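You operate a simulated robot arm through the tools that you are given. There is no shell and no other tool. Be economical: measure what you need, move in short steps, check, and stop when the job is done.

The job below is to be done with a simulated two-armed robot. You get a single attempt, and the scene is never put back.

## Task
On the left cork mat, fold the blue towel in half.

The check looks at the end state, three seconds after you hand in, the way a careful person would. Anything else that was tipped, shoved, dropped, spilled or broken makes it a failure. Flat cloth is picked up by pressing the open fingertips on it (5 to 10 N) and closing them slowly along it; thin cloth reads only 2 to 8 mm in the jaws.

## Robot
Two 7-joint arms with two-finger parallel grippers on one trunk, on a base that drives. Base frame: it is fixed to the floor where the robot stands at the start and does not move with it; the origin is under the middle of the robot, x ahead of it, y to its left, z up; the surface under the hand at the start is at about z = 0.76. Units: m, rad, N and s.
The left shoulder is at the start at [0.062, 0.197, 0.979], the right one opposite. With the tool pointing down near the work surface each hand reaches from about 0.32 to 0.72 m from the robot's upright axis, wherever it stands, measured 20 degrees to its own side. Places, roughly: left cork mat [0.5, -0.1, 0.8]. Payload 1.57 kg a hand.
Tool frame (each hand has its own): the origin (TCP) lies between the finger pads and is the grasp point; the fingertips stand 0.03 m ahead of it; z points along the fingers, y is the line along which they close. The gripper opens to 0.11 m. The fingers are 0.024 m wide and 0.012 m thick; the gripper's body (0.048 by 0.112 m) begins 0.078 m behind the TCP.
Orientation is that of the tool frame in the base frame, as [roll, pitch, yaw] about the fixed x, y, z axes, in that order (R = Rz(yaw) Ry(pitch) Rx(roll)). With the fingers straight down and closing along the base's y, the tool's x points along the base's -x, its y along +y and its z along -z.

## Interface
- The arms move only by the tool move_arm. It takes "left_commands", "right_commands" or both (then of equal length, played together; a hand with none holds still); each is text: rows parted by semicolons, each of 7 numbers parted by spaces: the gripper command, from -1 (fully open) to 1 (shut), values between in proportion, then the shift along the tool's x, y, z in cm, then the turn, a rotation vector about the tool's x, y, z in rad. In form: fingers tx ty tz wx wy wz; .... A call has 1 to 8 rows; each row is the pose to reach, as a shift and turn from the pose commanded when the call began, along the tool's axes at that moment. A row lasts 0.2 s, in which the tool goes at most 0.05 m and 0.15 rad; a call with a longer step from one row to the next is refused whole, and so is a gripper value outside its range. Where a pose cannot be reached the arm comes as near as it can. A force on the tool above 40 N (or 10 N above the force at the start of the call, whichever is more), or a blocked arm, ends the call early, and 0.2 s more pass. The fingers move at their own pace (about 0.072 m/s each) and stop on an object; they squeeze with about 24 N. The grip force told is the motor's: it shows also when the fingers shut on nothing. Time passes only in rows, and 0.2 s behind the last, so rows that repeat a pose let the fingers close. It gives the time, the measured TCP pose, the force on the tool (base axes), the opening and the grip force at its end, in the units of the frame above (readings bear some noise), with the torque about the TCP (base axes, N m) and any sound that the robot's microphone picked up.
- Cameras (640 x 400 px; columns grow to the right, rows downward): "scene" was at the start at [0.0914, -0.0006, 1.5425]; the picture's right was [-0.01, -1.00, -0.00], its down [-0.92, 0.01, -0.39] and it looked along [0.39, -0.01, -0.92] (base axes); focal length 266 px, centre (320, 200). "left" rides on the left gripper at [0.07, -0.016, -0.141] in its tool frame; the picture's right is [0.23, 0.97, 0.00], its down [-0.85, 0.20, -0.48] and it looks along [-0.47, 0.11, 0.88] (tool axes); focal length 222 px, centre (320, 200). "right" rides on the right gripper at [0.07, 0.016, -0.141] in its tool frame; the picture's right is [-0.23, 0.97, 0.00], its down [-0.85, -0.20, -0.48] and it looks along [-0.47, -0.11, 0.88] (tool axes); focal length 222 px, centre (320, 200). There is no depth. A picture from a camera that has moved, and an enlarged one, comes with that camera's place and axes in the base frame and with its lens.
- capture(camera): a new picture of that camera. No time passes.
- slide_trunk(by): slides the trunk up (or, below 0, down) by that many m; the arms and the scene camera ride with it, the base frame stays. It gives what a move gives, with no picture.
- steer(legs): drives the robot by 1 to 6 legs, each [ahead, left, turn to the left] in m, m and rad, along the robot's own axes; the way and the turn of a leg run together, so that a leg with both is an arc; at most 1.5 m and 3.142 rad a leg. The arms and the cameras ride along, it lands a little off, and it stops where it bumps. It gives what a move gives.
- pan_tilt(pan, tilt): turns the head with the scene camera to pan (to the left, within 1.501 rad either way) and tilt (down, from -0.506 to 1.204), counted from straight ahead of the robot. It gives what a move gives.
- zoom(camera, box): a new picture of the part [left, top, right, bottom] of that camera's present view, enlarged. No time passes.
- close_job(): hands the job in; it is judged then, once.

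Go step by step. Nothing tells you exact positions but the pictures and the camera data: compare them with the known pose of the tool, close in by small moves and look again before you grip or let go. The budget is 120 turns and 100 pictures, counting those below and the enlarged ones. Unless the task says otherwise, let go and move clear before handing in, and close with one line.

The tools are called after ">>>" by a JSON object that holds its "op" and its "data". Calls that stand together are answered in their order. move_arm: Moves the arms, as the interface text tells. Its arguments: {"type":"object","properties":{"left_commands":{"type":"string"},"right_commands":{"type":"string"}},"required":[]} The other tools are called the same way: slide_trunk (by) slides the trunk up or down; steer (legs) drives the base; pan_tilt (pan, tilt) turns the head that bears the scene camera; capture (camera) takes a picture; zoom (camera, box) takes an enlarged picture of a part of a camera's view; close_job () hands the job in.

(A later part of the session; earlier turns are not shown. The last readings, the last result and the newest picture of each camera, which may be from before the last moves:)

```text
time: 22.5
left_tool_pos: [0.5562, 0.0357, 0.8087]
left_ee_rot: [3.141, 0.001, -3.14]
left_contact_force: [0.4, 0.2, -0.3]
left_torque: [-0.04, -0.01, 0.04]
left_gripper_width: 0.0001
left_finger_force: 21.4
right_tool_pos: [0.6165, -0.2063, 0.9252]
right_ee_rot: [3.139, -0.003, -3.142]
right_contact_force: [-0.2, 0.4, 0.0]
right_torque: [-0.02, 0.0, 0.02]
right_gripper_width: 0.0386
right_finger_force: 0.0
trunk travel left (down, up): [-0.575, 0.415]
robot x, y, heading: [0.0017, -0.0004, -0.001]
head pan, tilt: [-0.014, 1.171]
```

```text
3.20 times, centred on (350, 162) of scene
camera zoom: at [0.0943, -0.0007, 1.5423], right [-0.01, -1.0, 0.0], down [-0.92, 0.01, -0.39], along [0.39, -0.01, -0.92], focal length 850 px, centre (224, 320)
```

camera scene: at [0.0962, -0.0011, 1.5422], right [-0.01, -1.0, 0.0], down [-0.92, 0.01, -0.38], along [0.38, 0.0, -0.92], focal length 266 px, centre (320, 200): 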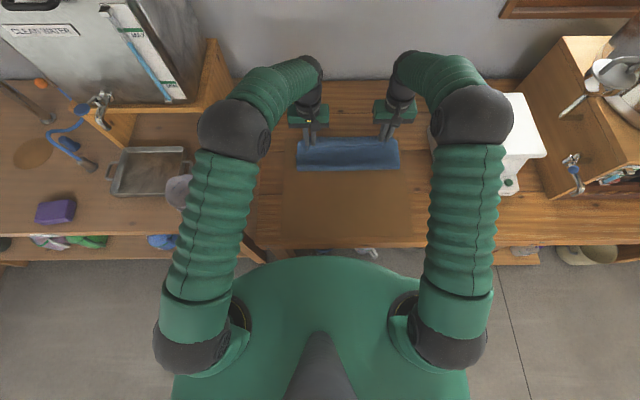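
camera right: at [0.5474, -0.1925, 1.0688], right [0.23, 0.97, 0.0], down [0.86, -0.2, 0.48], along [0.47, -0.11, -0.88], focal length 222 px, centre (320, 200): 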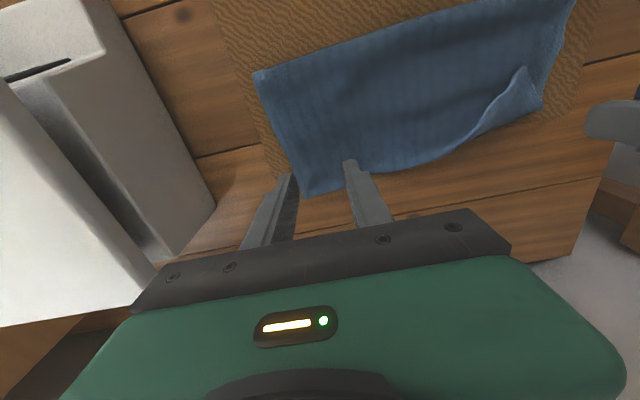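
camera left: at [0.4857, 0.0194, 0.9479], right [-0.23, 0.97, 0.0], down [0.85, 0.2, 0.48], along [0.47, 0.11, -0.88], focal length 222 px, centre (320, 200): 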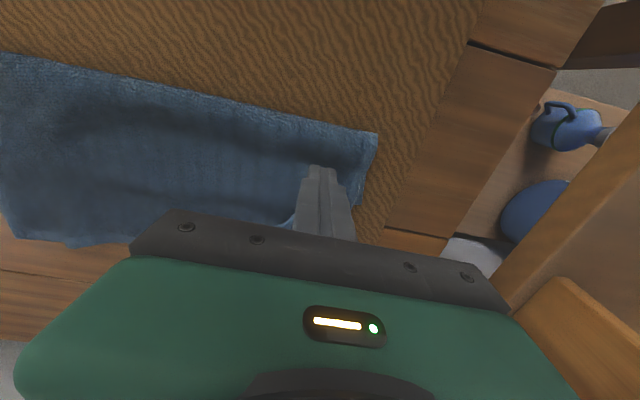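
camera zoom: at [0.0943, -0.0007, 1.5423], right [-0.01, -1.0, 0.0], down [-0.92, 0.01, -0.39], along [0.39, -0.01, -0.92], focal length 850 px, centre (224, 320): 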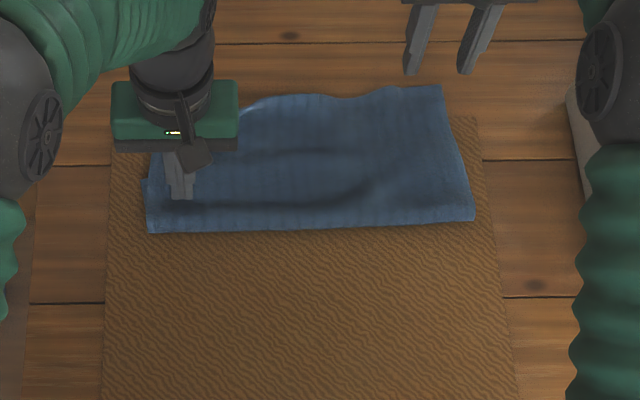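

The closed left fingertips are just above the cloth behind the flap. I'll lower a few mm and sweep toward the far side, rising at the end.

>>> {"op": "move_arm", "data": {"left_commands": "1 0 0 0.4 0 0 0; 1 -1.5 0 0.4 0 0 0; 1 -3 0 0.2 0 0 0; 1 -5 0 -0.3 0 0 0; 1 -7 0 -0.8 0 0 0; 1 -9 0 -0.8 0 0 0; 1 -10.5 0 -0.6 0 0 0; 1 -10.5 0 -0.6 0 0 0"}}

>>> {"op": "capture", "data": {"camera": "left"}}

>>> {"op": "zoom", "data": {"camera": "scene", "box": [250, 100, 450, 225]}}

```text
time: 24.3
left_tool_pos: [0.6601, 0.0341, 0.8157]
left_ee_rot: [-3.141, 0.004, -3.141]
left_contact_force: [-0.2, 0.0, -0.7]
left_torque: [-0.02, -0.01, 0.03]
left_gripper_width: 0.0
left_finger_force: 21.3
right_tool_pos: [0.6159, -0.2078, 0.9257]
right_ee_rot: [3.138, 0.0, 3.14]
right_contact_force: [0.7, 0.2, 0.8]
right_torque: [0.0, -0.01, 0.03]
right_gripper_width: 0.0387
right_finger_force: 0.0
trunk travel left (down, up): [-0.575, 0.415]
robot x, y, heading: [-0.0004, -0.0016, 0.003]
head pan, tilt: [-0.014, 1.171]
```

```text
62 pictures are left
camera left: at [0.5902, 0.018, 0.9557], right [-0.23, 0.97, 0.0], down [0.85, 0.2, 0.48], along [0.47, 0.11, -0.88], focal length 222 px, centre (320, 200)
```

left: 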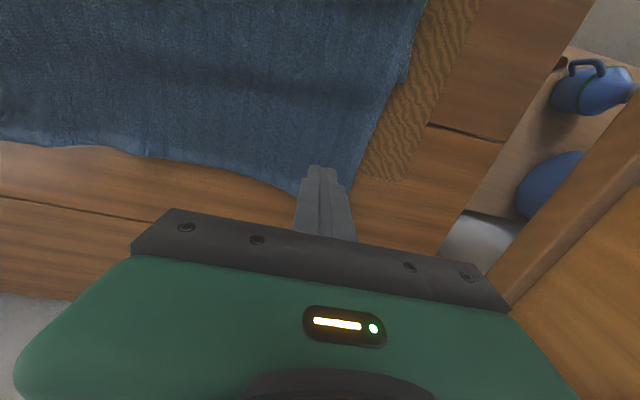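

```text
3.20 times, centred on (350, 162) of scene
camera zoom: at [0.0934, -0.0006, 1.5424], right [-0.01, -1.0, 0.0], down [-0.92, 0.01, -0.39], along [0.39, -0.01, -0.92], focal length 850 px, centre (224, 320)
```

zoom: 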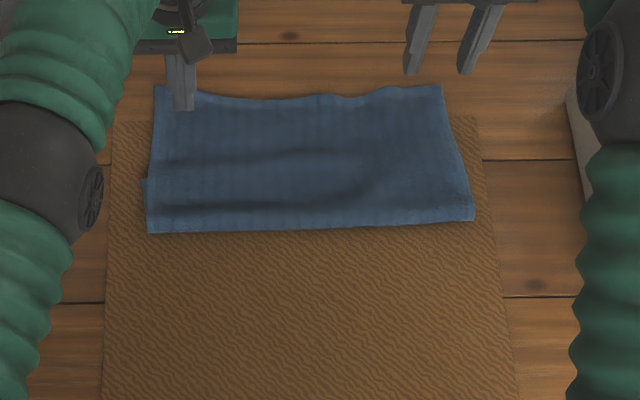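

The left corner unrolled nicely; the whole top layer is flat but its edge is at x ≈ 0.69, with the hidden bottom edge near 0.60–0.62 and the fold at 0.51. I'll grip the single overhanging top layer at x ≈ 0.66 with both hands, to draw it back and roll the fold toward the robot.

>>> {"op": "move_arm", "data": {"left_commands": "1 0 0 -1.5 0 0 0; 0.27 0 0 -1.5 0 0 0; 0.27 0 0 -1.5 0 0 0; 0.27 -0.2 0 -0.5 0 0 0; 0.27 -0.2 0 0.8 0 0 0; 0.27 -0.2 0 1.1 0 0 0; 0.27 -0.2 0 1.3 0 0 0", "right_commands": "0.27 -2.5 -0.4 0 0 0 0; 0.27 -4.8 -0.4 3 0 0 0; 0.27 -4.8 -0.4 7 0 0 0; 0.27 -4.8 -0.4 10 0 0 0; 0.27 -4.8 -0.4 11.8 0 0 0; 0.27 -4.8 -0.4 12.1 0 0 0; 0.27 -4.8 -0.4 12.3 0 0 0"}}

>>> {"op": "capture", "data": {"camera": "left"}}

>>> {"op": "capture", "data": {"camera": "right"}}

```text
time: 25.9
left_tool_pos: [0.6649, 0.0349, 0.8012]
left_ee_rot: [3.141, 0.002, 3.141]
left_contact_force: [-0.9, 0.4, -0.3]
left_torque: [-0.03, 0.02, 0.0]
left_gripper_width: 0.0403
left_finger_force: 0.0
right_tool_pos: [0.6665, -0.2123, 0.8016]
right_ee_rot: [3.139, -0.003, 3.141]
right_contact_force: [-0.6, 0.1, -0.4]
right_torque: [-0.01, -0.03, 0.02]
right_gripper_width: 0.0401
right_finger_force: 0.2
trunk travel left (down, up): [-0.575, 0.415]
robot x, y, heading: [0.0029, 0.0, 0.0]
head pan, tilt: [-0.014, 1.171]
```

```text
60 pictures are left
camera left: at [0.5933, 0.0188, 0.9409], right [-0.23, 0.97, 0.0], down [0.85, 0.2, 0.48], along [0.47, 0.11, -0.88], focal length 222 px, centre (320, 200)
```

left: 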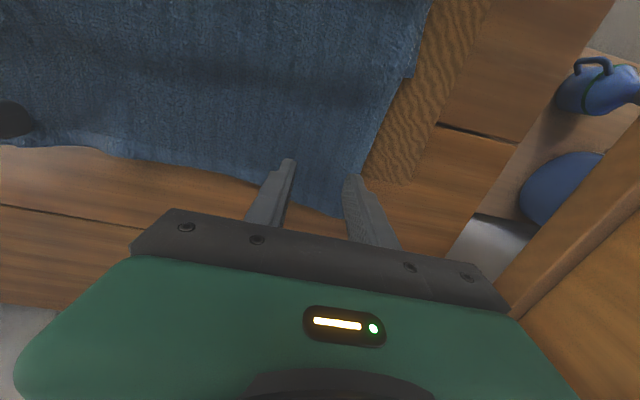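

```text
59 pictures are left
camera right: at [0.5972, -0.1966, 0.945], right [0.23, 0.97, 0.0], down [0.86, -0.2, 0.48], along [0.46, -0.11, -0.88], focal length 222 px, centre (320, 200)
```

right: 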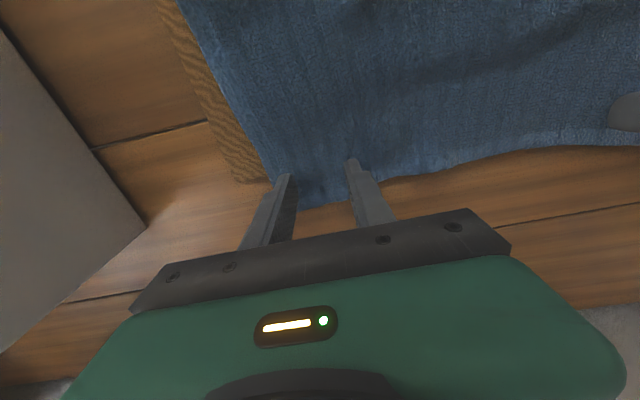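

The bottom layer's far-left corner peeks out at about (0.579, 0.081), so the top edge must come back about 11 cm. I'll shift the fingers slightly inward onto the cloth and press down.

>>> {"op": "move_arm", "data": {"left_commands": "0.27 0.8 -0.3 0 0 0 0; 0.27 0.8 -0.3 0.3 0 0 0; 0.27 0.8 -0.3 0.5 0 0 0; 0.27 0.8 -0.3 0.6 0 0 0", "right_commands": "0.27 0.8 0.9 0 0 0 0; 0.27 0.8 0.9 0.3 0 0 0; 0.27 0.8 0.9 0.5 0 0 0; 0.27 0.8 0.9 0.6 0 0 0"}}

```text
time: 26.9
left_tool_pos: [0.6551, 0.0322, 0.7966]
left_ee_rot: [3.141, 0.004, 3.141]
left_contact_force: [0.3, 0.1, 5.5]
left_torque: [0.0, 0.05, 0.0]
left_gripper_width: 0.0402
left_finger_force: 0.0
right_tool_pos: [0.6563, -0.204, 0.7969]
right_ee_rot: [3.14, 0.0, -3.141]
right_contact_force: [-0.7, 0.7, 1.3]
right_torque: [-0.02, 0.02, -0.03]
right_gripper_width: 0.0399
right_finger_force: 0.0
trunk travel left (down, up): [-0.575, 0.415]
robot x, y, heading: [0.0011, 0.0009, 0.0]
head pan, tilt: [-0.014, 1.171]
```

Light contact now (5.5 and 1.3 N). I'll press slightly more and close slowly.

>>> {"op": "move_arm", "data": {"left_commands": "0.27 0 0 0.12 0 0 0; 0.4 0 0 0.12 0 0 0; 0.52 0 0 0.12 0 0 0; 0.65 0 0 0.12 0 0 0; 0.77 0 0 0.12 0 0 0; 0.9 0 0 0.12 0 0 0; 1 0 0 0.12 0 0 0; 1 0 0 0.12 0 0 0", "right_commands": "0.27 0 0 0.22 0 0 0; 0.4 0 0 0.22 0 0 0; 0.52 0 0 0.22 0 0 0; 0.65 0 0 0.22 0 0 0; 0.77 0 0 0.22 0 0 0; 0.9 0 0 0.22 0 0 0; 1 0 0 0.22 0 0 0; 1 0 0 0.22 0 0 0"}}

>>> {"op": "capture", "data": {"camera": "left"}}

>>> {"op": "capture", "data": {"camera": "right"}}

```text
time: 28.7
left_tool_pos: [0.6527, 0.031, 0.796]
left_ee_rot: [-3.138, 0.006, 3.141]
left_contact_force: [0.1, -8.7, 7.5]
left_torque: [-0.23, 0.0, -0.02]
left_gripper_width: 0.0073
left_finger_force: 24.1
right_tool_pos: [0.6553, -0.203, 0.7952]
right_ee_rot: [3.14, 0.001, -3.141]
right_contact_force: [1.4, 5.3, 12.6]
right_torque: [0.19, 0.04, 0.0]
right_gripper_width: 0.0048
right_finger_force: 23.7
trunk travel left (down, up): [-0.575, 0.415]
robot x, y, heading: [0.0009, -0.0017, -0.002]
head pan, tilt: [-0.014, 1.171]
```

```text
58 pictures are left
camera left: at [0.5817, 0.0156, 0.9358], right [-0.23, 0.97, 0.0], down [0.85, 0.2, 0.48], along [0.47, 0.11, -0.88], focal length 222 px, centre (320, 200)
```

left: 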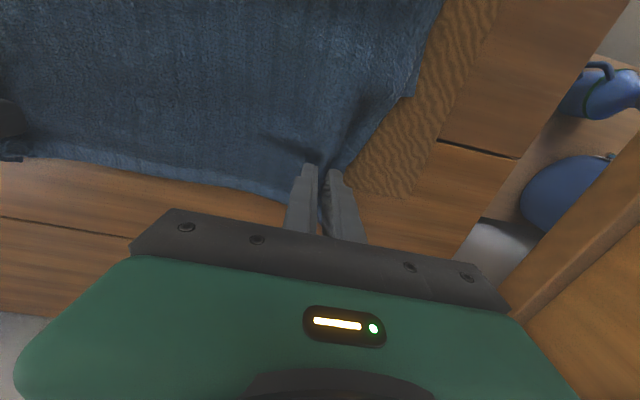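

```text
57 pictures are left
camera right: at [0.5865, -0.1878, 0.9385], right [0.23, 0.97, 0.0], down [0.85, -0.2, 0.48], along [0.47, -0.11, -0.88], focal length 222 px, centre (320, 200)
```

right: 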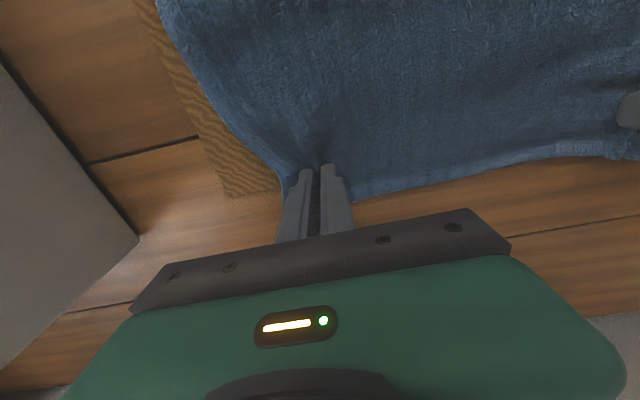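

Both hands hold the top layer (7.3 and 4.8 mm). I'll lift about 4 cm and draw it back 10 cm toward the robot, easing the sideways tension.

>>> {"op": "move_arm", "data": {"left_commands": "1 0 -0.2 -2 0 0 0; 1 0.5 -0.3 -3.5 0 0 0; 1 2 -0.3 -4.5 0 0 0; 1 4 -0.3 -4.8 0 0 0; 1 6 -0.3 -4.8 0 0 0; 1 8 -0.3 -4.5 0 0 0; 1 10 -0.3 -4 0 0 0; 1 10 -0.3 -4 0 0 0", "right_commands": "1 0 0.2 -2 0 0 0; 1 0.5 0.3 -3.5 0 0 0; 1 2 0.3 -4.5 0 0 0; 1 4 0.3 -4.8 0 0 0; 1 6 0.3 -4.8 0 0 0; 1 8 0.3 -4.5 0 0 0; 1 10 0.3 -4 0 0 0; 1 10 0.3 -4 0 0 0"}}

>>> {"op": "capture", "data": {"camera": "left"}}

>>> {"op": "capture", "data": {"camera": "right"}}

>>> {"op": "zoom", "data": {"camera": "scene", "box": [250, 100, 450, 225]}}

```text
time: 30.5
left_tool_pos: [0.5543, 0.028, 0.8339]
left_ee_rot: [-3.139, 0.002, 3.14]
left_contact_force: [0.0, -0.8, -0.6]
left_torque: [-0.04, -0.01, -0.04]
left_gripper_width: 0.0066
left_finger_force: 24.0
right_tool_pos: [0.5565, -0.2002, 0.8336]
right_ee_rot: [3.14, -0.001, -3.141]
right_contact_force: [-0.4, 1.1, -0.5]
right_torque: [0.06, -0.02, 0.01]
right_gripper_width: 0.0048
right_finger_force: 23.5
trunk travel left (down, up): [-0.575, 0.415]
robot x, y, heading: [-0.0014, 0.0012, -0.005]
head pan, tilt: [-0.014, 1.171]
```

```text
56 pictures are left
camera left: at [0.4833, 0.0123, 0.9731], right [-0.23, 0.97, 0.0], down [0.85, 0.2, 0.48], along [0.47, 0.11, -0.88], focal length 222 px, centre (320, 200)
```

left: 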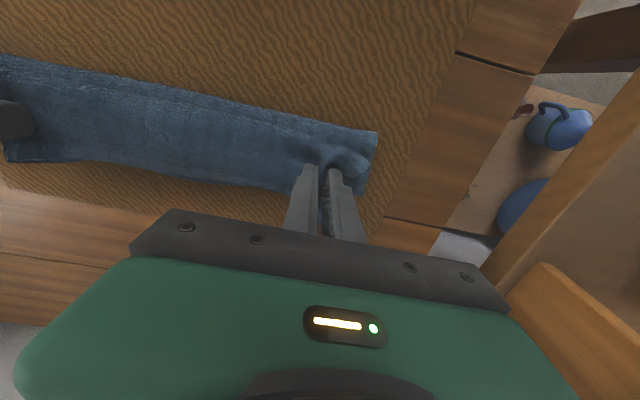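

```text
55 pictures are left
camera right: at [0.4887, -0.1847, 0.9765], right [0.23, 0.97, 0.0], down [0.86, -0.2, 0.48], along [0.46, -0.11, -0.88], focal length 222 px, centre (320, 200)
```

right: 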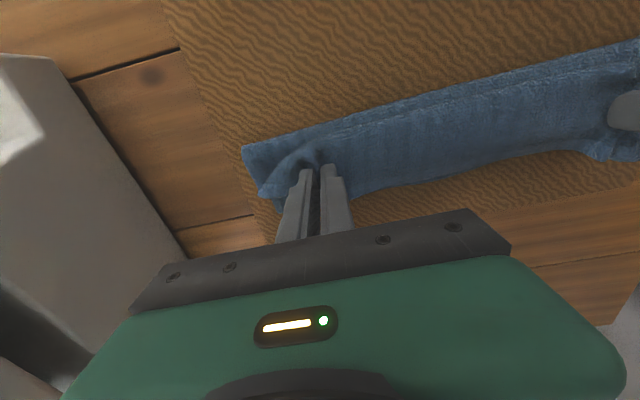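

```text
3.20 times, centred on (350, 162) of scene
camera zoom: at [0.0943, -0.0007, 1.5423], right [-0.01, -1.0, 0.0], down [-0.92, 0.01, -0.39], along [0.39, -0.01, -0.92], focal length 850 px, centre (224, 320)
```

zoom: 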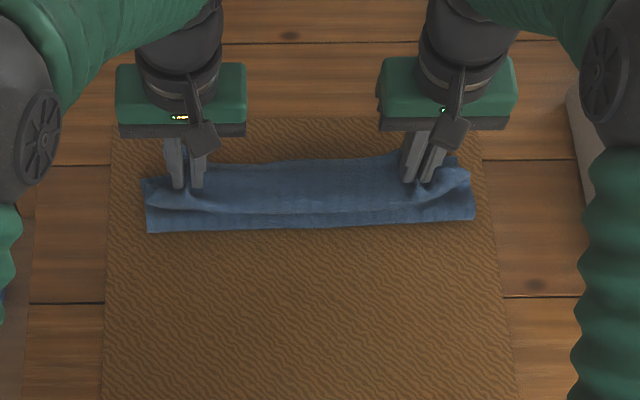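

The slack has bunched above the fold instead of rolling it back. I'll lift and carry the edge back toward the robot to re-lay the bottom layer down to about x ≈ 0.45, then fold over again with the hands now holding the right side.

>>> {"op": "move_arm", "data": {"left_commands": "1 1 0 -3 0 0 0; 1 4 0 -5.5 0 0 0; 1 7.5 0 -6.5 0 0 0; 1 11 0 -6 0 0 0; 1 14 0 -4.5 0 0 0; 1 16.5 0 -2.5 0 0 0; 1 18 0 -1 0 0 0; 1 18 0 -1 0 0 0", "right_commands": "1 1 0 -3 0 0 0; 1 4 0 -5.5 0 0 0; 1 7.5 0 -6.5 0 0 0; 1 11 0 -6 0 0 0; 1 14 0 -4.5 0 0 0; 1 16.5 0 -2.5 0 0 0; 1 18 0 -1 0 0 0; 1 18 0 -1 0 0 0"}}

>>> {"op": "capture", "data": {"camera": "left"}}

>>> {"op": "zoom", "data": {"camera": "scene", "box": [250, 100, 450, 225]}}

```text
time: 32.3
left_tool_pos: [0.3751, 0.0278, 0.8434]
left_ee_rot: [-3.141, 0.003, -3.141]
left_contact_force: [0.7, -2.3, -0.2]
left_torque: [-0.07, 0.0, -0.04]
left_gripper_width: 0.0064
left_finger_force: 24.1
right_tool_pos: [0.3759, -0.2016, 0.845]
right_ee_rot: [3.138, 0.0, -3.142]
right_contact_force: [0.0, 2.0, -0.1]
right_torque: [0.05, 0.02, 0.02]
right_gripper_width: 0.0047
right_finger_force: 24.2
trunk travel left (down, up): [-0.575, 0.415]
robot x, y, heading: [0.0007, 0.0002, 0.001]
head pan, tilt: [-0.014, 1.171]
```

```text
53 pictures are left
camera left: at [0.3034, 0.0128, 0.9837], right [-0.23, 0.97, 0.0], down [0.85, 0.2, 0.48], along [0.47, 0.11, -0.88], focal length 222 px, centre (320, 200)
```

left: 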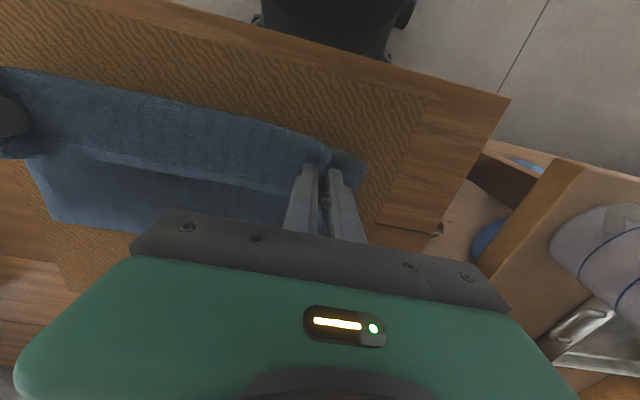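

```text
3.20 times, centred on (350, 162) of scene
camera zoom: at [0.0918, -0.0006, 1.5424], right [-0.01, -1.0, 0.0], down [-0.92, 0.01, -0.39], along [0.39, -0.01, -0.92], focal length 850 px, centre (224, 320)
```

zoom: 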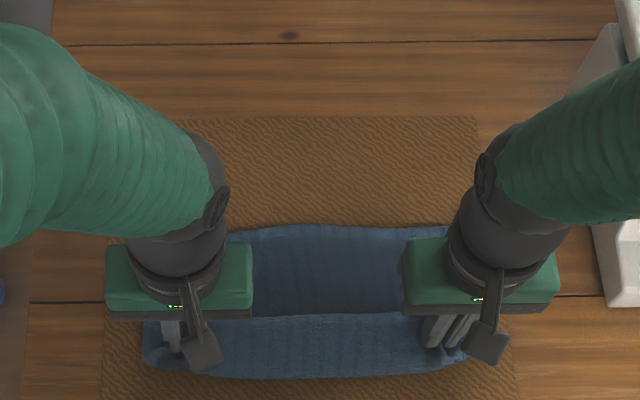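

The whole towel slid back, and it now lies with its far edge at x ≈ 0.525 and a rounded loop toward the robot at ≈ 0.37, with the top flap the right way up. I'll roll the top gently forward with slack so the edge lands on the far edge.

>>> {"op": "move_arm", "data": {"left_commands": "1 -1.5 0 -1 0 0 0; 1 -3.5 0 -1.5 0 0 0; 1 -5.5 0 -1.3 0 0 0; 1 -7.5 0 -0.8 0 0 0; 1 -9.3 0 0.2 0 0 0; 1 -10.8 0 1.5 0 0 0; 1 -11.5 0 2.5 0 0 0; 1 -11.5 0 2.5 0 0 0", "right_commands": "1 -1.5 0 -1 0 0 0; 1 -3.5 0 -1.5 0 0 0; 1 -5.5 0 -1.3 0 0 0; 1 -7.5 0 -0.8 0 0 0; 1 -9.3 0 0.2 0 0 0; 1 -10.8 0 1.5 0 0 0; 1 -11.5 0 2.5 0 0 0; 1 -11.5 0 2.5 0 0 0"}}

>>> {"op": "capture", "data": {"camera": "left"}}

>>> {"op": "capture", "data": {"camera": "right"}}

>>> {"op": "zoom", "data": {"camera": "scene", "box": [250, 100, 450, 225]}}

```text
time: 34.1
left_tool_pos: [0.49, 0.0285, 0.82]
left_ee_rot: [3.141, 0.002, 3.141]
left_contact_force: [0.2, -1.6, 0.1]
left_torque: [-0.09, -0.02, -0.02]
left_gripper_width: 0.0065
left_finger_force: 24.0
right_tool_pos: [0.4907, -0.2017, 0.8194]
right_ee_rot: [3.139, 0.0, 3.141]
right_contact_force: [0.0, 1.7, -0.1]
right_torque: [0.11, 0.03, 0.02]
right_gripper_width: 0.0046
right_finger_force: 24.0
trunk travel left (down, up): [-0.575, 0.415]
robot x, y, heading: [0.0022, 0.0006, 0.004]
head pan, tilt: [-0.014, 1.171]
```

```text
51 pictures are left
camera left: at [0.4184, 0.0132, 0.9595], right [-0.23, 0.97, 0.0], down [0.85, 0.2, 0.48], along [0.47, 0.11, -0.88], focal length 222 px, centre (320, 200)
```

left: 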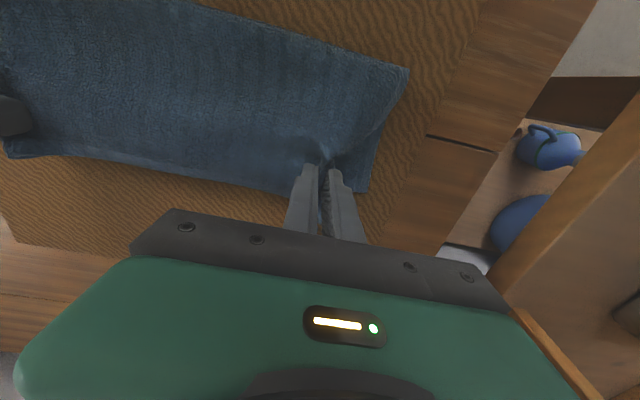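

```text
50 pictures are left
camera right: at [0.421, -0.1852, 0.9622], right [0.23, 0.97, 0.0], down [0.86, -0.2, 0.48], along [0.47, -0.11, -0.88], focal length 222 px, centre (320, 200)
```

right: 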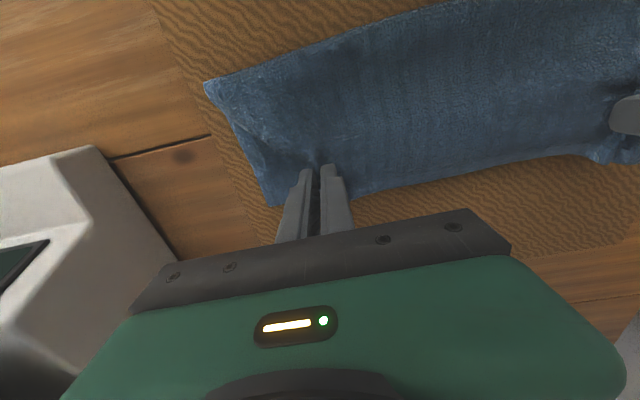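

```text
3.20 times, centred on (350, 162) of scene
camera zoom: at [0.0923, -0.0006, 1.5424], right [-0.01, -1.0, 0.0], down [-0.92, 0.01, -0.39], along [0.39, -0.01, -0.92], focal length 850 px, centre (224, 320)
```

zoom: 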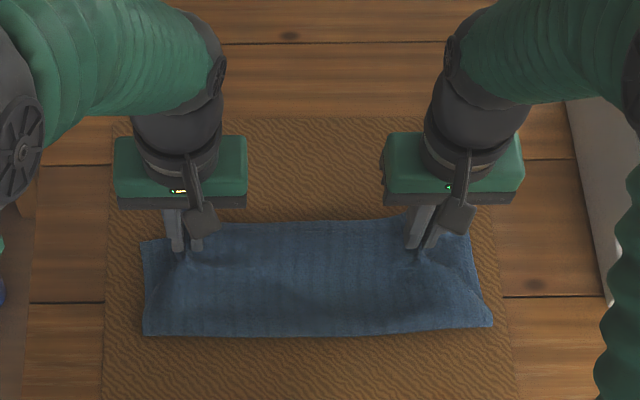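

This looks right: fold at x ≈ 0.40 and the top edge over the far edge near 0.53, nicely rectangular. I'll lower to the cloth, open slowly and lift away.

>>> {"op": "move_arm", "data": {"left_commands": "1 -0.3 0 0.8 0 0 0; 1 -0.5 0 1.5 0 0 0; 0.7 -0.5 0 1.5 0 0 0; 0.4 -0.5 0 1.5 0 0 0; 0.4 -0.5 0 1.5 0 0 0; 0.4 -0.5 0 -1 0 0 0; 0.4 -0.5 0 -5 0 0 0; 0.4 -0.5 0 -9 0 0 0", "right_commands": "1 -0.3 0 0.8 0 0 0; 1 -0.5 0 1.5 0 0 0; 0.7 -0.5 0 1.5 0 0 0; 0.4 -0.5 0 1.5 0 0 0; 0.4 -0.5 0 1.5 0 0 0; 0.4 -0.5 0 -1 0 0 0; 0.4 -0.5 0 -5 0 0 0; 0.4 -0.5 0 -9 0 0 0"}}

>>> {"op": "capture", "data": {"camera": "left"}}

>>> {"op": "capture", "data": {"camera": "right"}}

>>> {"op": "zoom", "data": {"camera": "scene", "box": [250, 100, 450, 225]}}

```text
time: 35.9
left_tool_pos: [0.4913, 0.0298, 0.91]
left_ee_rot: [-3.141, 0.003, -3.14]
left_contact_force: [0.5, -0.1, 0.2]
left_torque: [-0.02, -0.02, 0.02]
left_gripper_width: 0.0331
left_finger_force: 0.1
right_tool_pos: [0.4949, -0.1998, 0.912]
right_ee_rot: [3.141, 0.0, -3.141]
right_contact_force: [-1.1, 0.0, -0.2]
right_torque: [0.02, 0.0, -0.01]
right_gripper_width: 0.0332
right_finger_force: 0.1
trunk travel left (down, up): [-0.575, 0.415]
robot x, y, heading: [-0.0003, 0.0021, 0.0]
head pan, tilt: [-0.014, 1.171]
```

```text
48 pictures are left
camera left: at [0.4209, 0.0137, 1.0495], right [-0.23, 0.97, 0.0], down [0.85, 0.2, 0.48], along [0.47, 0.11, -0.88], focal length 222 px, centre (320, 200)
```

left: 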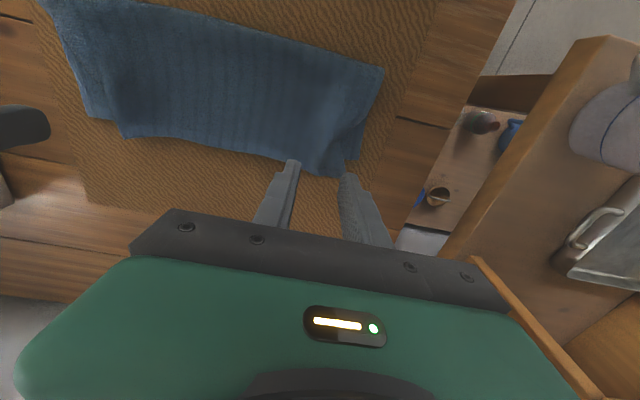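

```text
47 pictures are left
camera right: at [0.426, -0.1849, 1.0545], right [0.23, 0.97, 0.0], down [0.85, -0.2, 0.48], along [0.47, -0.11, -0.88], focal length 222 px, centre (320, 200)
```

right: 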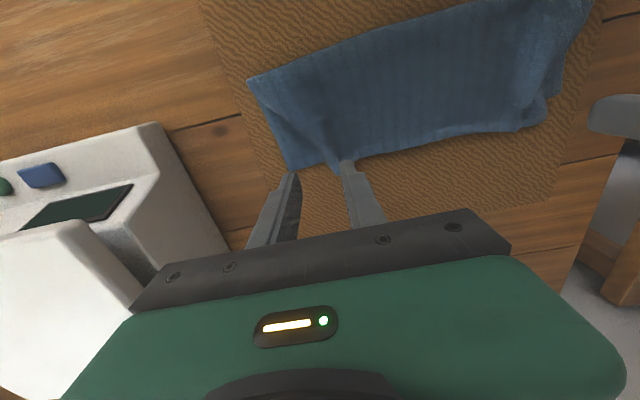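

```text
3.20 times, centred on (350, 162) of scene
camera zoom: at [0.0901, 0.0, 1.5424], right [-0.01, -1.0, 0.0], down [-0.92, 0.01, -0.39], along [0.39, -0.01, -0.92], focal length 850 px, centre (224, 320)
```

zoom: 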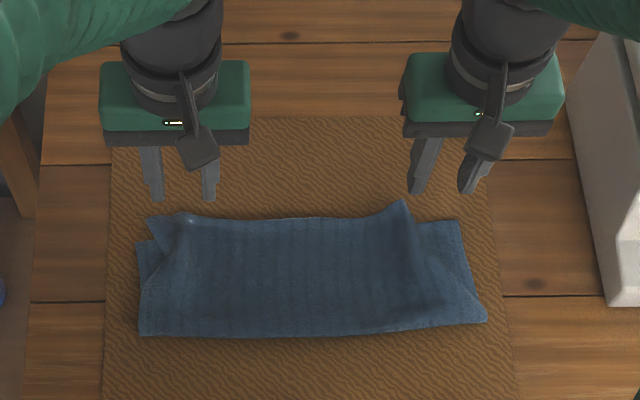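

The towel is folded in half, with pinch ridges left near the two top corners. I'll look more closely before smoothing them.

>>> {"op": "zoom", "data": {"camera": "scene", "box": [285, 155, 345, 210]}}

>>> {"op": "zoom", "data": {"camera": "scene", "box": [355, 155, 415, 210]}}

```text
7.27 times, centred on (315, 182) of scene
camera zoom: at [0.0901, 0.0, 1.5424], right [-0.01, -1.0, 0.0], down [-0.92, 0.01, -0.39], along [0.39, -0.01, -0.92], focal length 1932 px, centre (356, 327)
```

zoom: 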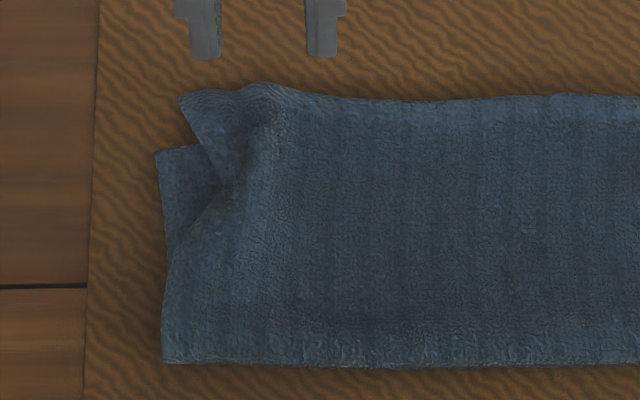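

```text
7.27 times, centred on (385, 182) of scene
camera zoom: at [0.0901, 0.0, 1.5424], right [-0.01, -1.0, 0.0], down [-0.92, 0.01, -0.39], along [0.39, -0.01, -0.92], focal length 1932 px, centre (-153, 327)
```

zoom: 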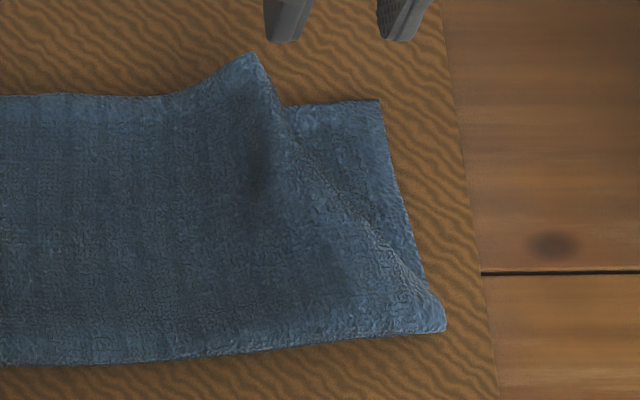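

The left is close; on the right the top layer's corner appears pulled in about 5 cm. I'll zoom in with the right hand's camera to see whether the corner is tucked or just gathered.

>>> {"op": "zoom", "data": {"camera": "right", "box": [230, 60, 410, 180]}}

>>> {"op": "zoom", "data": {"camera": "left", "box": [250, 60, 420, 180]}}

```text
3.33 times, centred on (320, 120) of right
camera zoom: at [0.426, -0.1849, 1.0545], right [0.23, 0.97, 0.0], down [0.85, -0.2, 0.48], along [0.47, -0.11, -0.88], focal length 740 px, centre (320, 467)
```

zoom: 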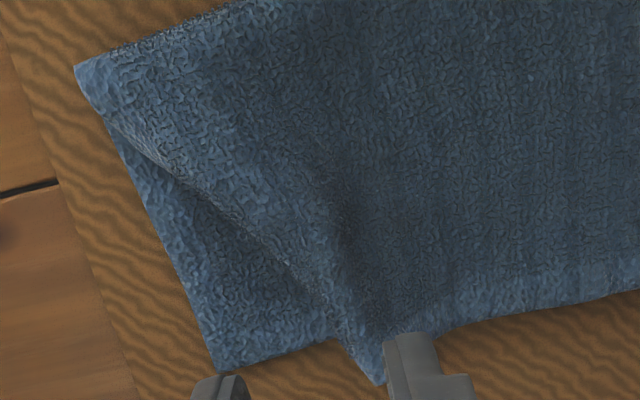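

```text
3.33 times, centred on (335, 120) of left
camera zoom: at [0.4209, 0.0137, 1.0495], right [-0.23, 0.97, 0.0], down [0.85, 0.2, 0.48], along [0.47, 0.11, -0.88], focal length 740 px, centre (270, 467)
```

zoom: 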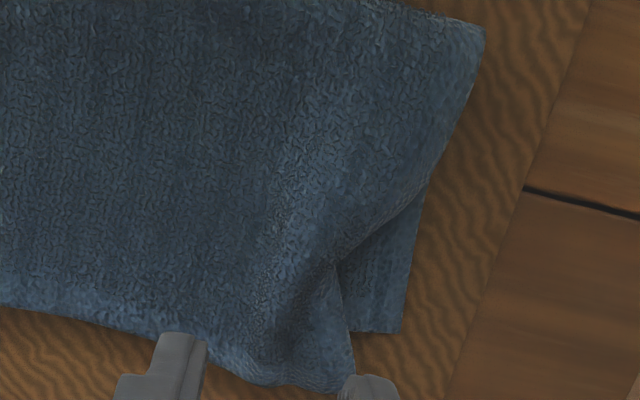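

The right top corner looks tucked under along a diagonal crease, with its tip raised near (0.54, −0.195). I'll straddle that tip with the right fingers, lightly grip only the raised top layer, lift it and draw it outward so the corner springs out.

>>> {"op": "move_arm", "data": {"right_commands": "0.18 -2 0.4 0 0 0 0; 0.18 -4 0.4 2 0 0 0; 0.18 -4 0.4 6 0 0 0; 0.18 -4 0.4 9.5 0 0 0; 0.18 -4 0.4 10.6 0 0 0; 0.18 -4 0.4 10.8 0 0 0"}}

>>> {"op": "capture", "data": {"camera": "right"}}

```text
time: 37.3
left_tool_pos: [0.4924, 0.0291, 0.9087]
left_ee_rot: [3.14, 0.004, -3.141]
left_contact_force: [0.8, 0.7, 1.1]
left_torque: [0.05, 0.0, 0.0]
left_gripper_width: 0.0327
left_finger_force: 0.0
right_tool_pos: [0.5355, -0.1969, 0.8023]
right_ee_rot: [3.139, 0.0, 3.141]
right_contact_force: [-0.3, -0.7, 0.2]
right_torque: [0.0, -0.02, -0.03]
right_gripper_width: 0.0451
right_finger_force: 0.1
trunk travel left (down, up): [-0.575, 0.415]
robot x, y, heading: [0.0004, 0.0004, -0.001]
head pan, tilt: [-0.014, 1.171]
```

```text
41 pictures are left
camera right: at [0.4672, -0.1816, 0.9444], right [0.23, 0.97, 0.0], down [0.86, -0.2, 0.48], along [0.47, -0.11, -0.88], focal length 222 px, centre (320, 200)
```

right: 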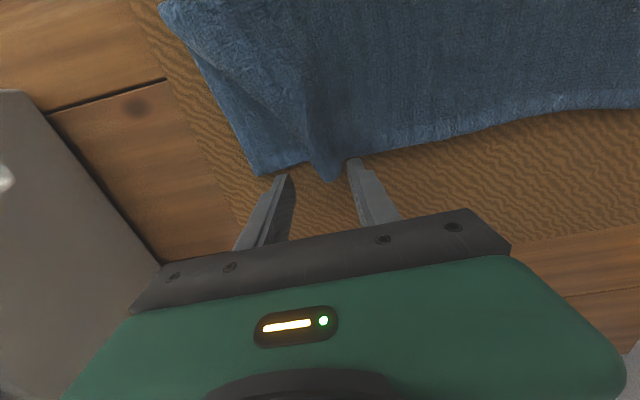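

The tip is between the fingers but barely; I'll move 1 cm back toward the robot, then close.

>>> {"op": "move_arm", "data": {"right_commands": "0.18 1 0 0 0 0 0; 0.18 1 0 0.1 0 0 0; 0.35 1 0 0.1 0 0 0; 0.5 1 0 0.1 0 0 0; 0.65 1 0 0.1 0 0 0; 0.8 1 0 0.1 0 0 0; 1 1 0 0.1 0 0 0; 1 1 0 0.1 0 0 0"}}

>>> {"op": "capture", "data": {"camera": "right"}}

```text
time: 39.1
left_tool_pos: [0.4937, 0.0294, 0.909]
left_ee_rot: [3.14, 0.004, -3.141]
left_contact_force: [0.1, 0.7, 0.0]
left_torque: [-0.03, -0.03, -0.02]
left_gripper_width: 0.0329
left_finger_force: 0.0
right_tool_pos: [0.5266, -0.197, 0.8023]
right_ee_rot: [3.14, 0.0, 3.141]
right_contact_force: [0.1, 0.4, 1.1]
right_torque: [-0.04, 0.03, 0.0]
right_gripper_width: 0.0047
right_finger_force: 24.3
trunk travel left (down, up): [-0.575, 0.415]
robot x, y, heading: [-0.0015, -0.0012, 0.004]
head pan, tilt: [-0.014, 1.171]
```

```text
40 pictures are left
camera right: at [0.457, -0.1813, 0.9441], right [0.23, 0.97, 0.0], down [0.86, -0.2, 0.48], along [0.47, -0.11, -0.88], focal length 222 px, centre (320, 200)
```

right: 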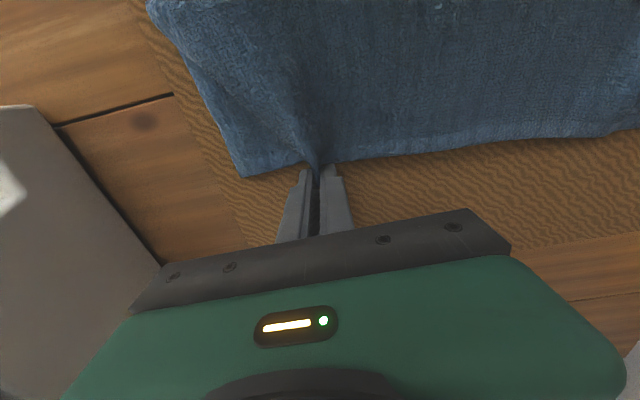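

Gripped the tip (4.7 mm) with no side load. I'll lift 4 cm and move outward slightly to look beneath.

>>> {"op": "move_arm", "data": {"right_commands": "1 0 0 -2 0 0 0; 1 0 -0.5 -3.5 0 0 0; 1 0 -1.2 -4.5 0 0 0; 1 0 -2 -4.5 0 0 0; 1 0 -2 -4.5 0 0 0"}}

>>> {"op": "zoom", "data": {"camera": "right", "box": [120, 0, 480, 220]}}

>>> {"op": "zoom", "data": {"camera": "scene", "box": [250, 120, 450, 245]}}

```text
time: 40.3
left_tool_pos: [0.4943, 0.0285, 0.9085]
left_ee_rot: [-3.141, 0.003, 3.141]
left_contact_force: [-0.6, 0.1, 0.4]
left_torque: [-0.01, -0.01, 0.03]
left_gripper_width: 0.0329
left_finger_force: 0.1
right_tool_pos: [0.5276, -0.216, 0.845]
right_ee_rot: [3.141, 0.001, 3.141]
right_contact_force: [-0.3, 0.4, 0.1]
right_torque: [0.0, 0.0, -0.02]
right_gripper_width: 0.0046
right_finger_force: 24.3
trunk travel left (down, up): [-0.575, 0.415]
robot x, y, heading: [-0.0007, -0.004, 0.001]
head pan, tilt: [-0.014, 1.171]
```

```text
1.78 times, centred on (300, 110) of right
camera zoom: at [0.4578, -0.2014, 0.9883], right [0.23, 0.97, 0.0], down [0.86, -0.2, 0.48], along [0.47, -0.11, -0.88], focal length 395 px, centre (356, 360)
```

zoom: 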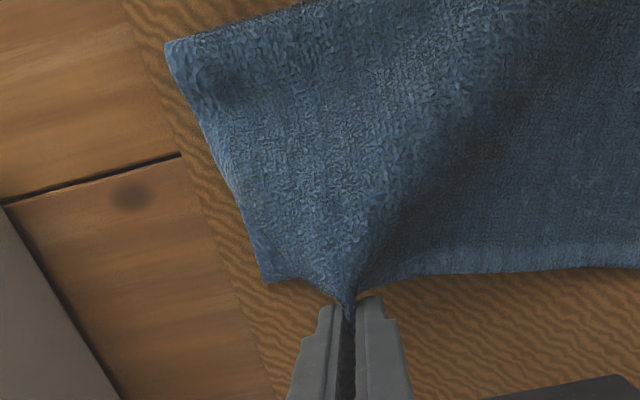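

```text
3.20 times, centred on (350, 182) of scene
camera zoom: at [0.0929, -0.0006, 1.5424], right [-0.01, -1.0, 0.0], down [-0.92, 0.01, -0.39], along [0.39, -0.01, -0.92], focal length 850 px, centre (224, 256)
```

zoom: 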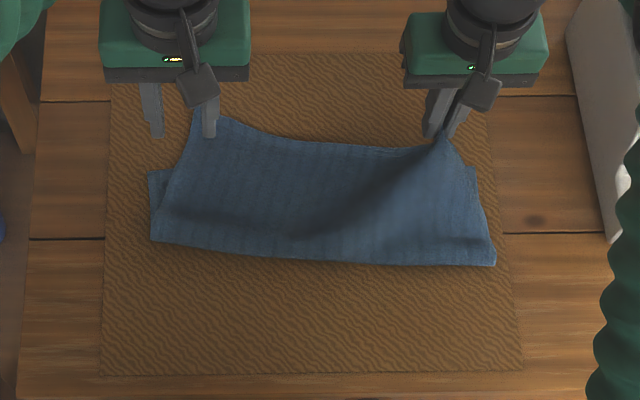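

On the right the top corner is lifting out well, but the left side of the top layer looks changed. I'll check it with the left camera.

>>> {"op": "capture", "data": {"camera": "left"}}

>>> {"op": "capture", "data": {"camera": "right"}}

```text
37 pictures are left
camera left: at [0.4225, 0.0133, 1.0485], right [-0.23, 0.97, 0.0], down [0.85, 0.2, 0.48], along [0.47, 0.11, -0.88], focal length 222 px, centre (320, 200)
```

left: 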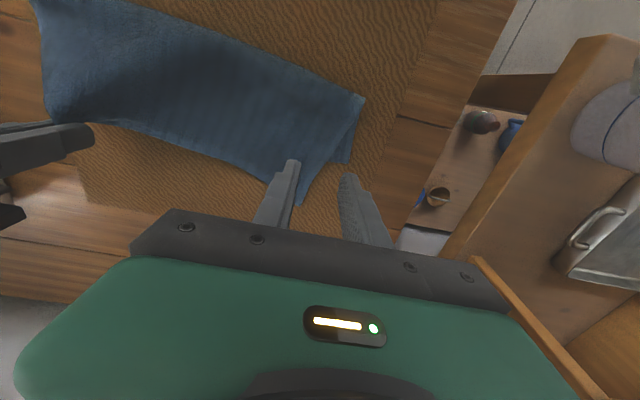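

```text
36 pictures are left
camera right: at [0.4578, -0.2014, 0.9883], right [0.23, 0.97, 0.0], down [0.86, -0.2, 0.48], along [0.47, -0.11, -0.88], focal length 222 px, centre (320, 200)
```

right: 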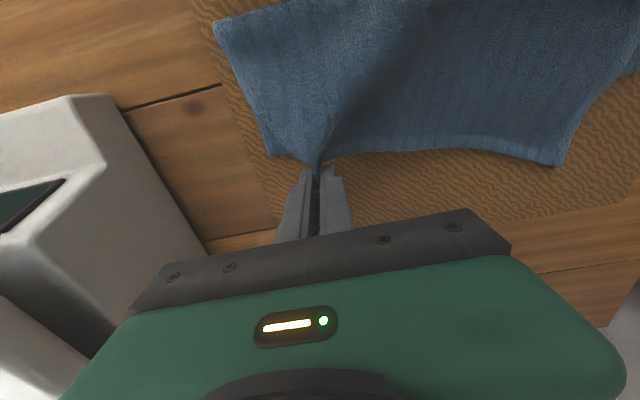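

The left corner sprang flat but skewed: its top corner is at about (0.58, 0.02), while the bottom corner is at (0.508, 0.076). I'll grip that corner with the left hand too, then place both top corners together onto the bottom ones.

>>> {"op": "move_arm", "data": {"left_commands": "0.3 -3 -1.2 0 0 0 0; 0.3 -6.4 -2.4 0 0 0 0; 0.3 -6.4 -2.4 4.5 0 0 0; 0.3 -6.4 -2.4 8.5 0 0 0; 0.3 -6.4 -2.4 10.5 0 0 0; 0.3 -6.4 -2.4 10.9 0 0 0"}}

>>> {"op": "capture", "data": {"camera": "left"}}

```text
time: 41.7
left_tool_pos: [0.5578, 0.0054, 0.8013]
left_ee_rot: [-3.141, 0.004, -3.141]
left_contact_force: [-0.6, 0.3, -0.7]
left_torque: [-0.02, -0.01, -0.03]
left_gripper_width: 0.0387
left_finger_force: 0.0
right_tool_pos: [0.5264, -0.2156, 0.845]
right_ee_rot: [3.141, 0.0, 3.141]
right_contact_force: [-1.0, 0.0, 0.4]
right_torque: [-0.02, 0.0, -0.03]
right_gripper_width: 0.0044
right_finger_force: 23.9
trunk travel left (down, up): [-0.575, 0.415]
robot x, y, heading: [0.0006, -0.0009, -0.002]
head pan, tilt: [-0.014, 1.171]
```

```text
35 pictures are left
camera left: at [0.487, -0.0107, 0.9409], right [-0.23, 0.97, 0.0], down [0.85, 0.2, 0.48], along [0.47, 0.11, -0.88], focal length 222 px, centre (320, 200)
```

left: 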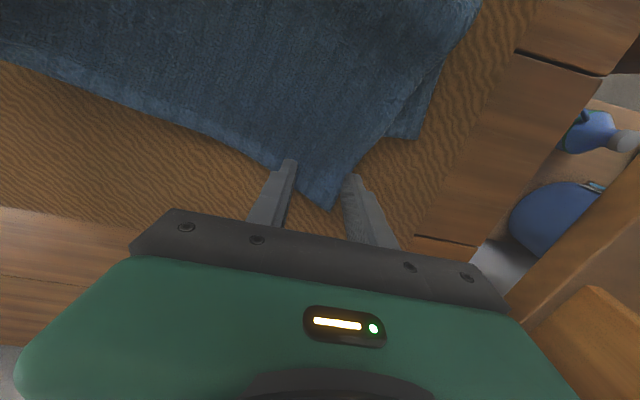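

The fingers straddle the corner; I'll step 1.2 cm back toward the robot so both stand on cloth, and press lightly.

>>> {"op": "move_arm", "data": {"left_commands": "0.35 1.2 -0.2 0 0 0 0; 0.35 1.2 -0.2 0.3 0 0 0; 0.35 1.2 -0.2 0.5 0 0 0; 0.35 1.2 -0.2 0.55 0 0 0"}}

```text
time: 42.7
left_tool_pos: [0.5462, 0.002, 0.7978]
left_ee_rot: [-3.142, 0.006, -3.141]
left_contact_force: [0.1, -0.4, 10.1]
left_torque: [-0.01, 0.0, -0.01]
left_gripper_width: 0.0358
left_finger_force: 0.1
right_tool_pos: [0.5262, -0.217, 0.8451]
right_ee_rot: [3.141, 0.0, -3.141]
right_contact_force: [0.6, 0.0, -0.2]
right_torque: [-0.02, -0.02, 0.02]
right_gripper_width: 0.0045
right_finger_force: 24.2
trunk travel left (down, up): [-0.575, 0.415]
robot x, y, heading: [-0.001, 0.0003, -0.001]
head pan, tilt: [-0.014, 1.171]
```

Contact at 10 N; closing the left fingers slowly.

>>> {"op": "move_arm", "data": {"left_commands": "0.45 0 0 0 0 0 0; 0.55 0 0 0 0 0 0; 0.65 0 0 0 0 0 0; 0.75 0 0 0 0 0 0; 0.85 0 0 0 0 0 0; 1 0 0 0 0 0 0; 1 0 0 0 0 0 0; 1 0 0 0 0 0 0"}}

>>> {"op": "capture", "data": {"camera": "left"}}

```text
time: 44.5
left_tool_pos: [0.5452, 0.0037, 0.7962]
left_ee_rot: [3.141, 0.005, 3.141]
left_contact_force: [0.4, -3.0, 15.6]
left_torque: [-0.13, 0.05, -0.01]
left_gripper_width: 0.0057
left_finger_force: 24.2
right_tool_pos: [0.5256, -0.2171, 0.8459]
right_ee_rot: [-3.141, 0.0, 3.141]
right_contact_force: [1.0, 3.5, -0.8]
right_torque: [0.07, -0.06, -0.07]
right_gripper_width: 0.0042
right_finger_force: 23.4
trunk travel left (down, up): [-0.575, 0.415]
robot x, y, heading: [0.0032, 0.0011, -0.002]
head pan, tilt: [-0.014, 1.171]
```

```text
34 pictures are left
camera left: at [0.4742, -0.0129, 0.9356], right [-0.23, 0.97, 0.0], down [0.85, 0.2, 0.48], along [0.47, 0.11, -0.88], focal length 222 px, centre (320, 200)
```

left: 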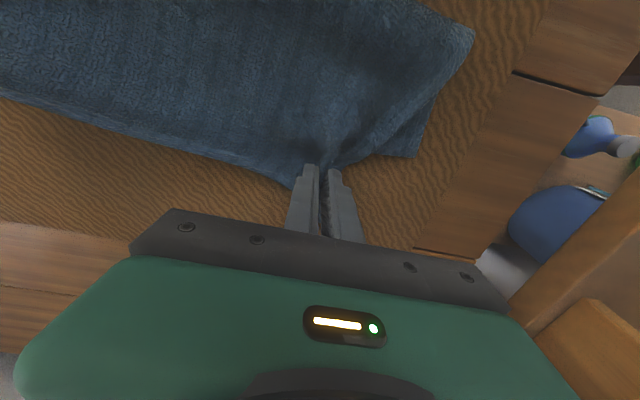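

Both top corners are held. I'll move them together so the left corner goes over the bottom-left corner, with the right hand following, and set down.

>>> {"op": "move_arm", "data": {"left_commands": "1 0 0 -2 0 0 0; 1 1.5 1.2 -3 0 0 0; 1 3 2.4 -3 0 0 0; 1 4.5 3.6 -2.5 0 0 0; 1 5.5 4.6 -1.5 0 0 0; 1 5.8 4.6 -0.6 0 0 0; 1 5.8 4.6 -0.6 0 0 0", "right_commands": "1 0 0 0 0 0 0; 1 0.6 1.2 0 0 0 0; 1 1.2 2.4 0 0 0 0; 1 1.8 3.6 0.8 0 0 0; 1 2.4 4.6 2 0 0 0; 1 2.6 4.6 3.2 0 0 0; 1 2.6 4.6 3.5 0 0 0"}}

>>> {"op": "capture", "data": {"camera": "left"}}

>>> {"op": "capture", "data": {"camera": "right"}}

>>> {"op": "zoom", "data": {"camera": "scene", "box": [250, 120, 450, 245]}}

```text
time: 46.1
left_tool_pos: [0.4878, 0.0483, 0.8015]
left_ee_rot: [-3.141, 0.002, -3.141]
left_contact_force: [0.8, 0.7, 1.9]
left_torque: [0.0, -0.04, -0.01]
left_gripper_width: 0.005
left_finger_force: 24.4
right_tool_pos: [0.4993, -0.1699, 0.8099]
right_ee_rot: [3.141, -0.001, -3.14]
right_contact_force: [-0.5, 0.4, 0.9]
right_torque: [-0.02, -0.01, -0.02]
right_gripper_width: 0.0043
right_finger_force: 23.8
trunk travel left (down, up): [-0.575, 0.415]
robot x, y, heading: [-0.0017, -0.0006, -0.003]
head pan, tilt: [-0.014, 1.171]
```

```text
33 pictures are left
camera left: at [0.4167, 0.0326, 0.9415], right [-0.23, 0.97, 0.0], down [0.85, 0.2, 0.48], along [0.47, 0.11, -0.88], focal length 222 px, centre (320, 200)
```

left: 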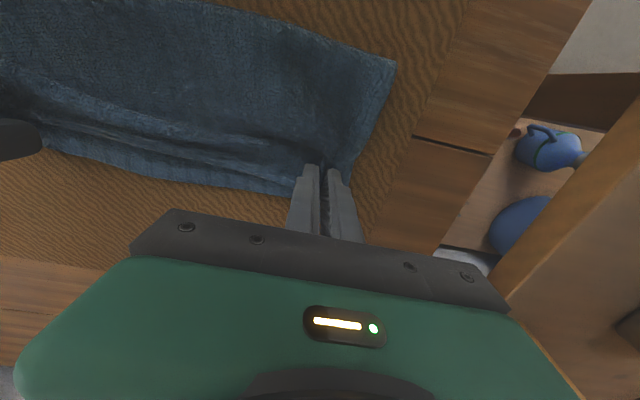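

```text
32 pictures are left
camera right: at [0.4307, -0.1547, 0.9524], right [0.23, 0.97, 0.0], down [0.86, -0.2, 0.48], along [0.47, -0.11, -0.88], focal length 222 px, centre (320, 200)
```

right: 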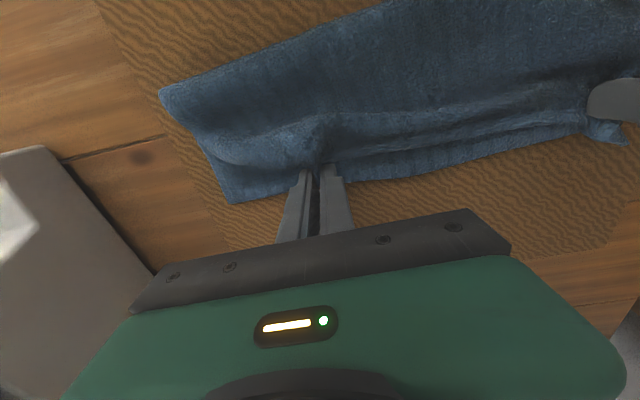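

```text
3.20 times, centred on (350, 182) of scene
camera zoom: at [0.0924, -0.0004, 1.5425], right [-0.01, -1.0, 0.0], down [-0.92, 0.01, -0.39], along [0.39, -0.01, -0.92], focal length 850 px, centre (224, 256)
```

zoom: 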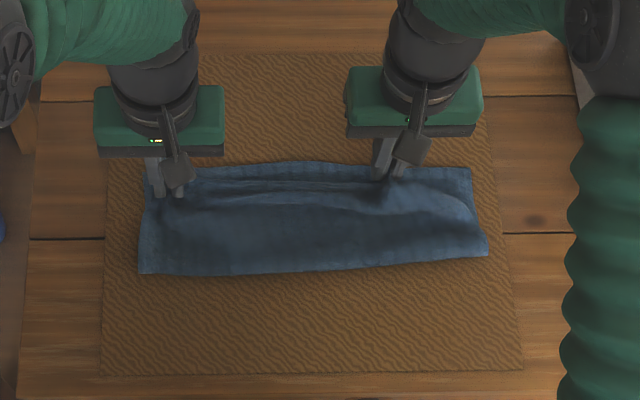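

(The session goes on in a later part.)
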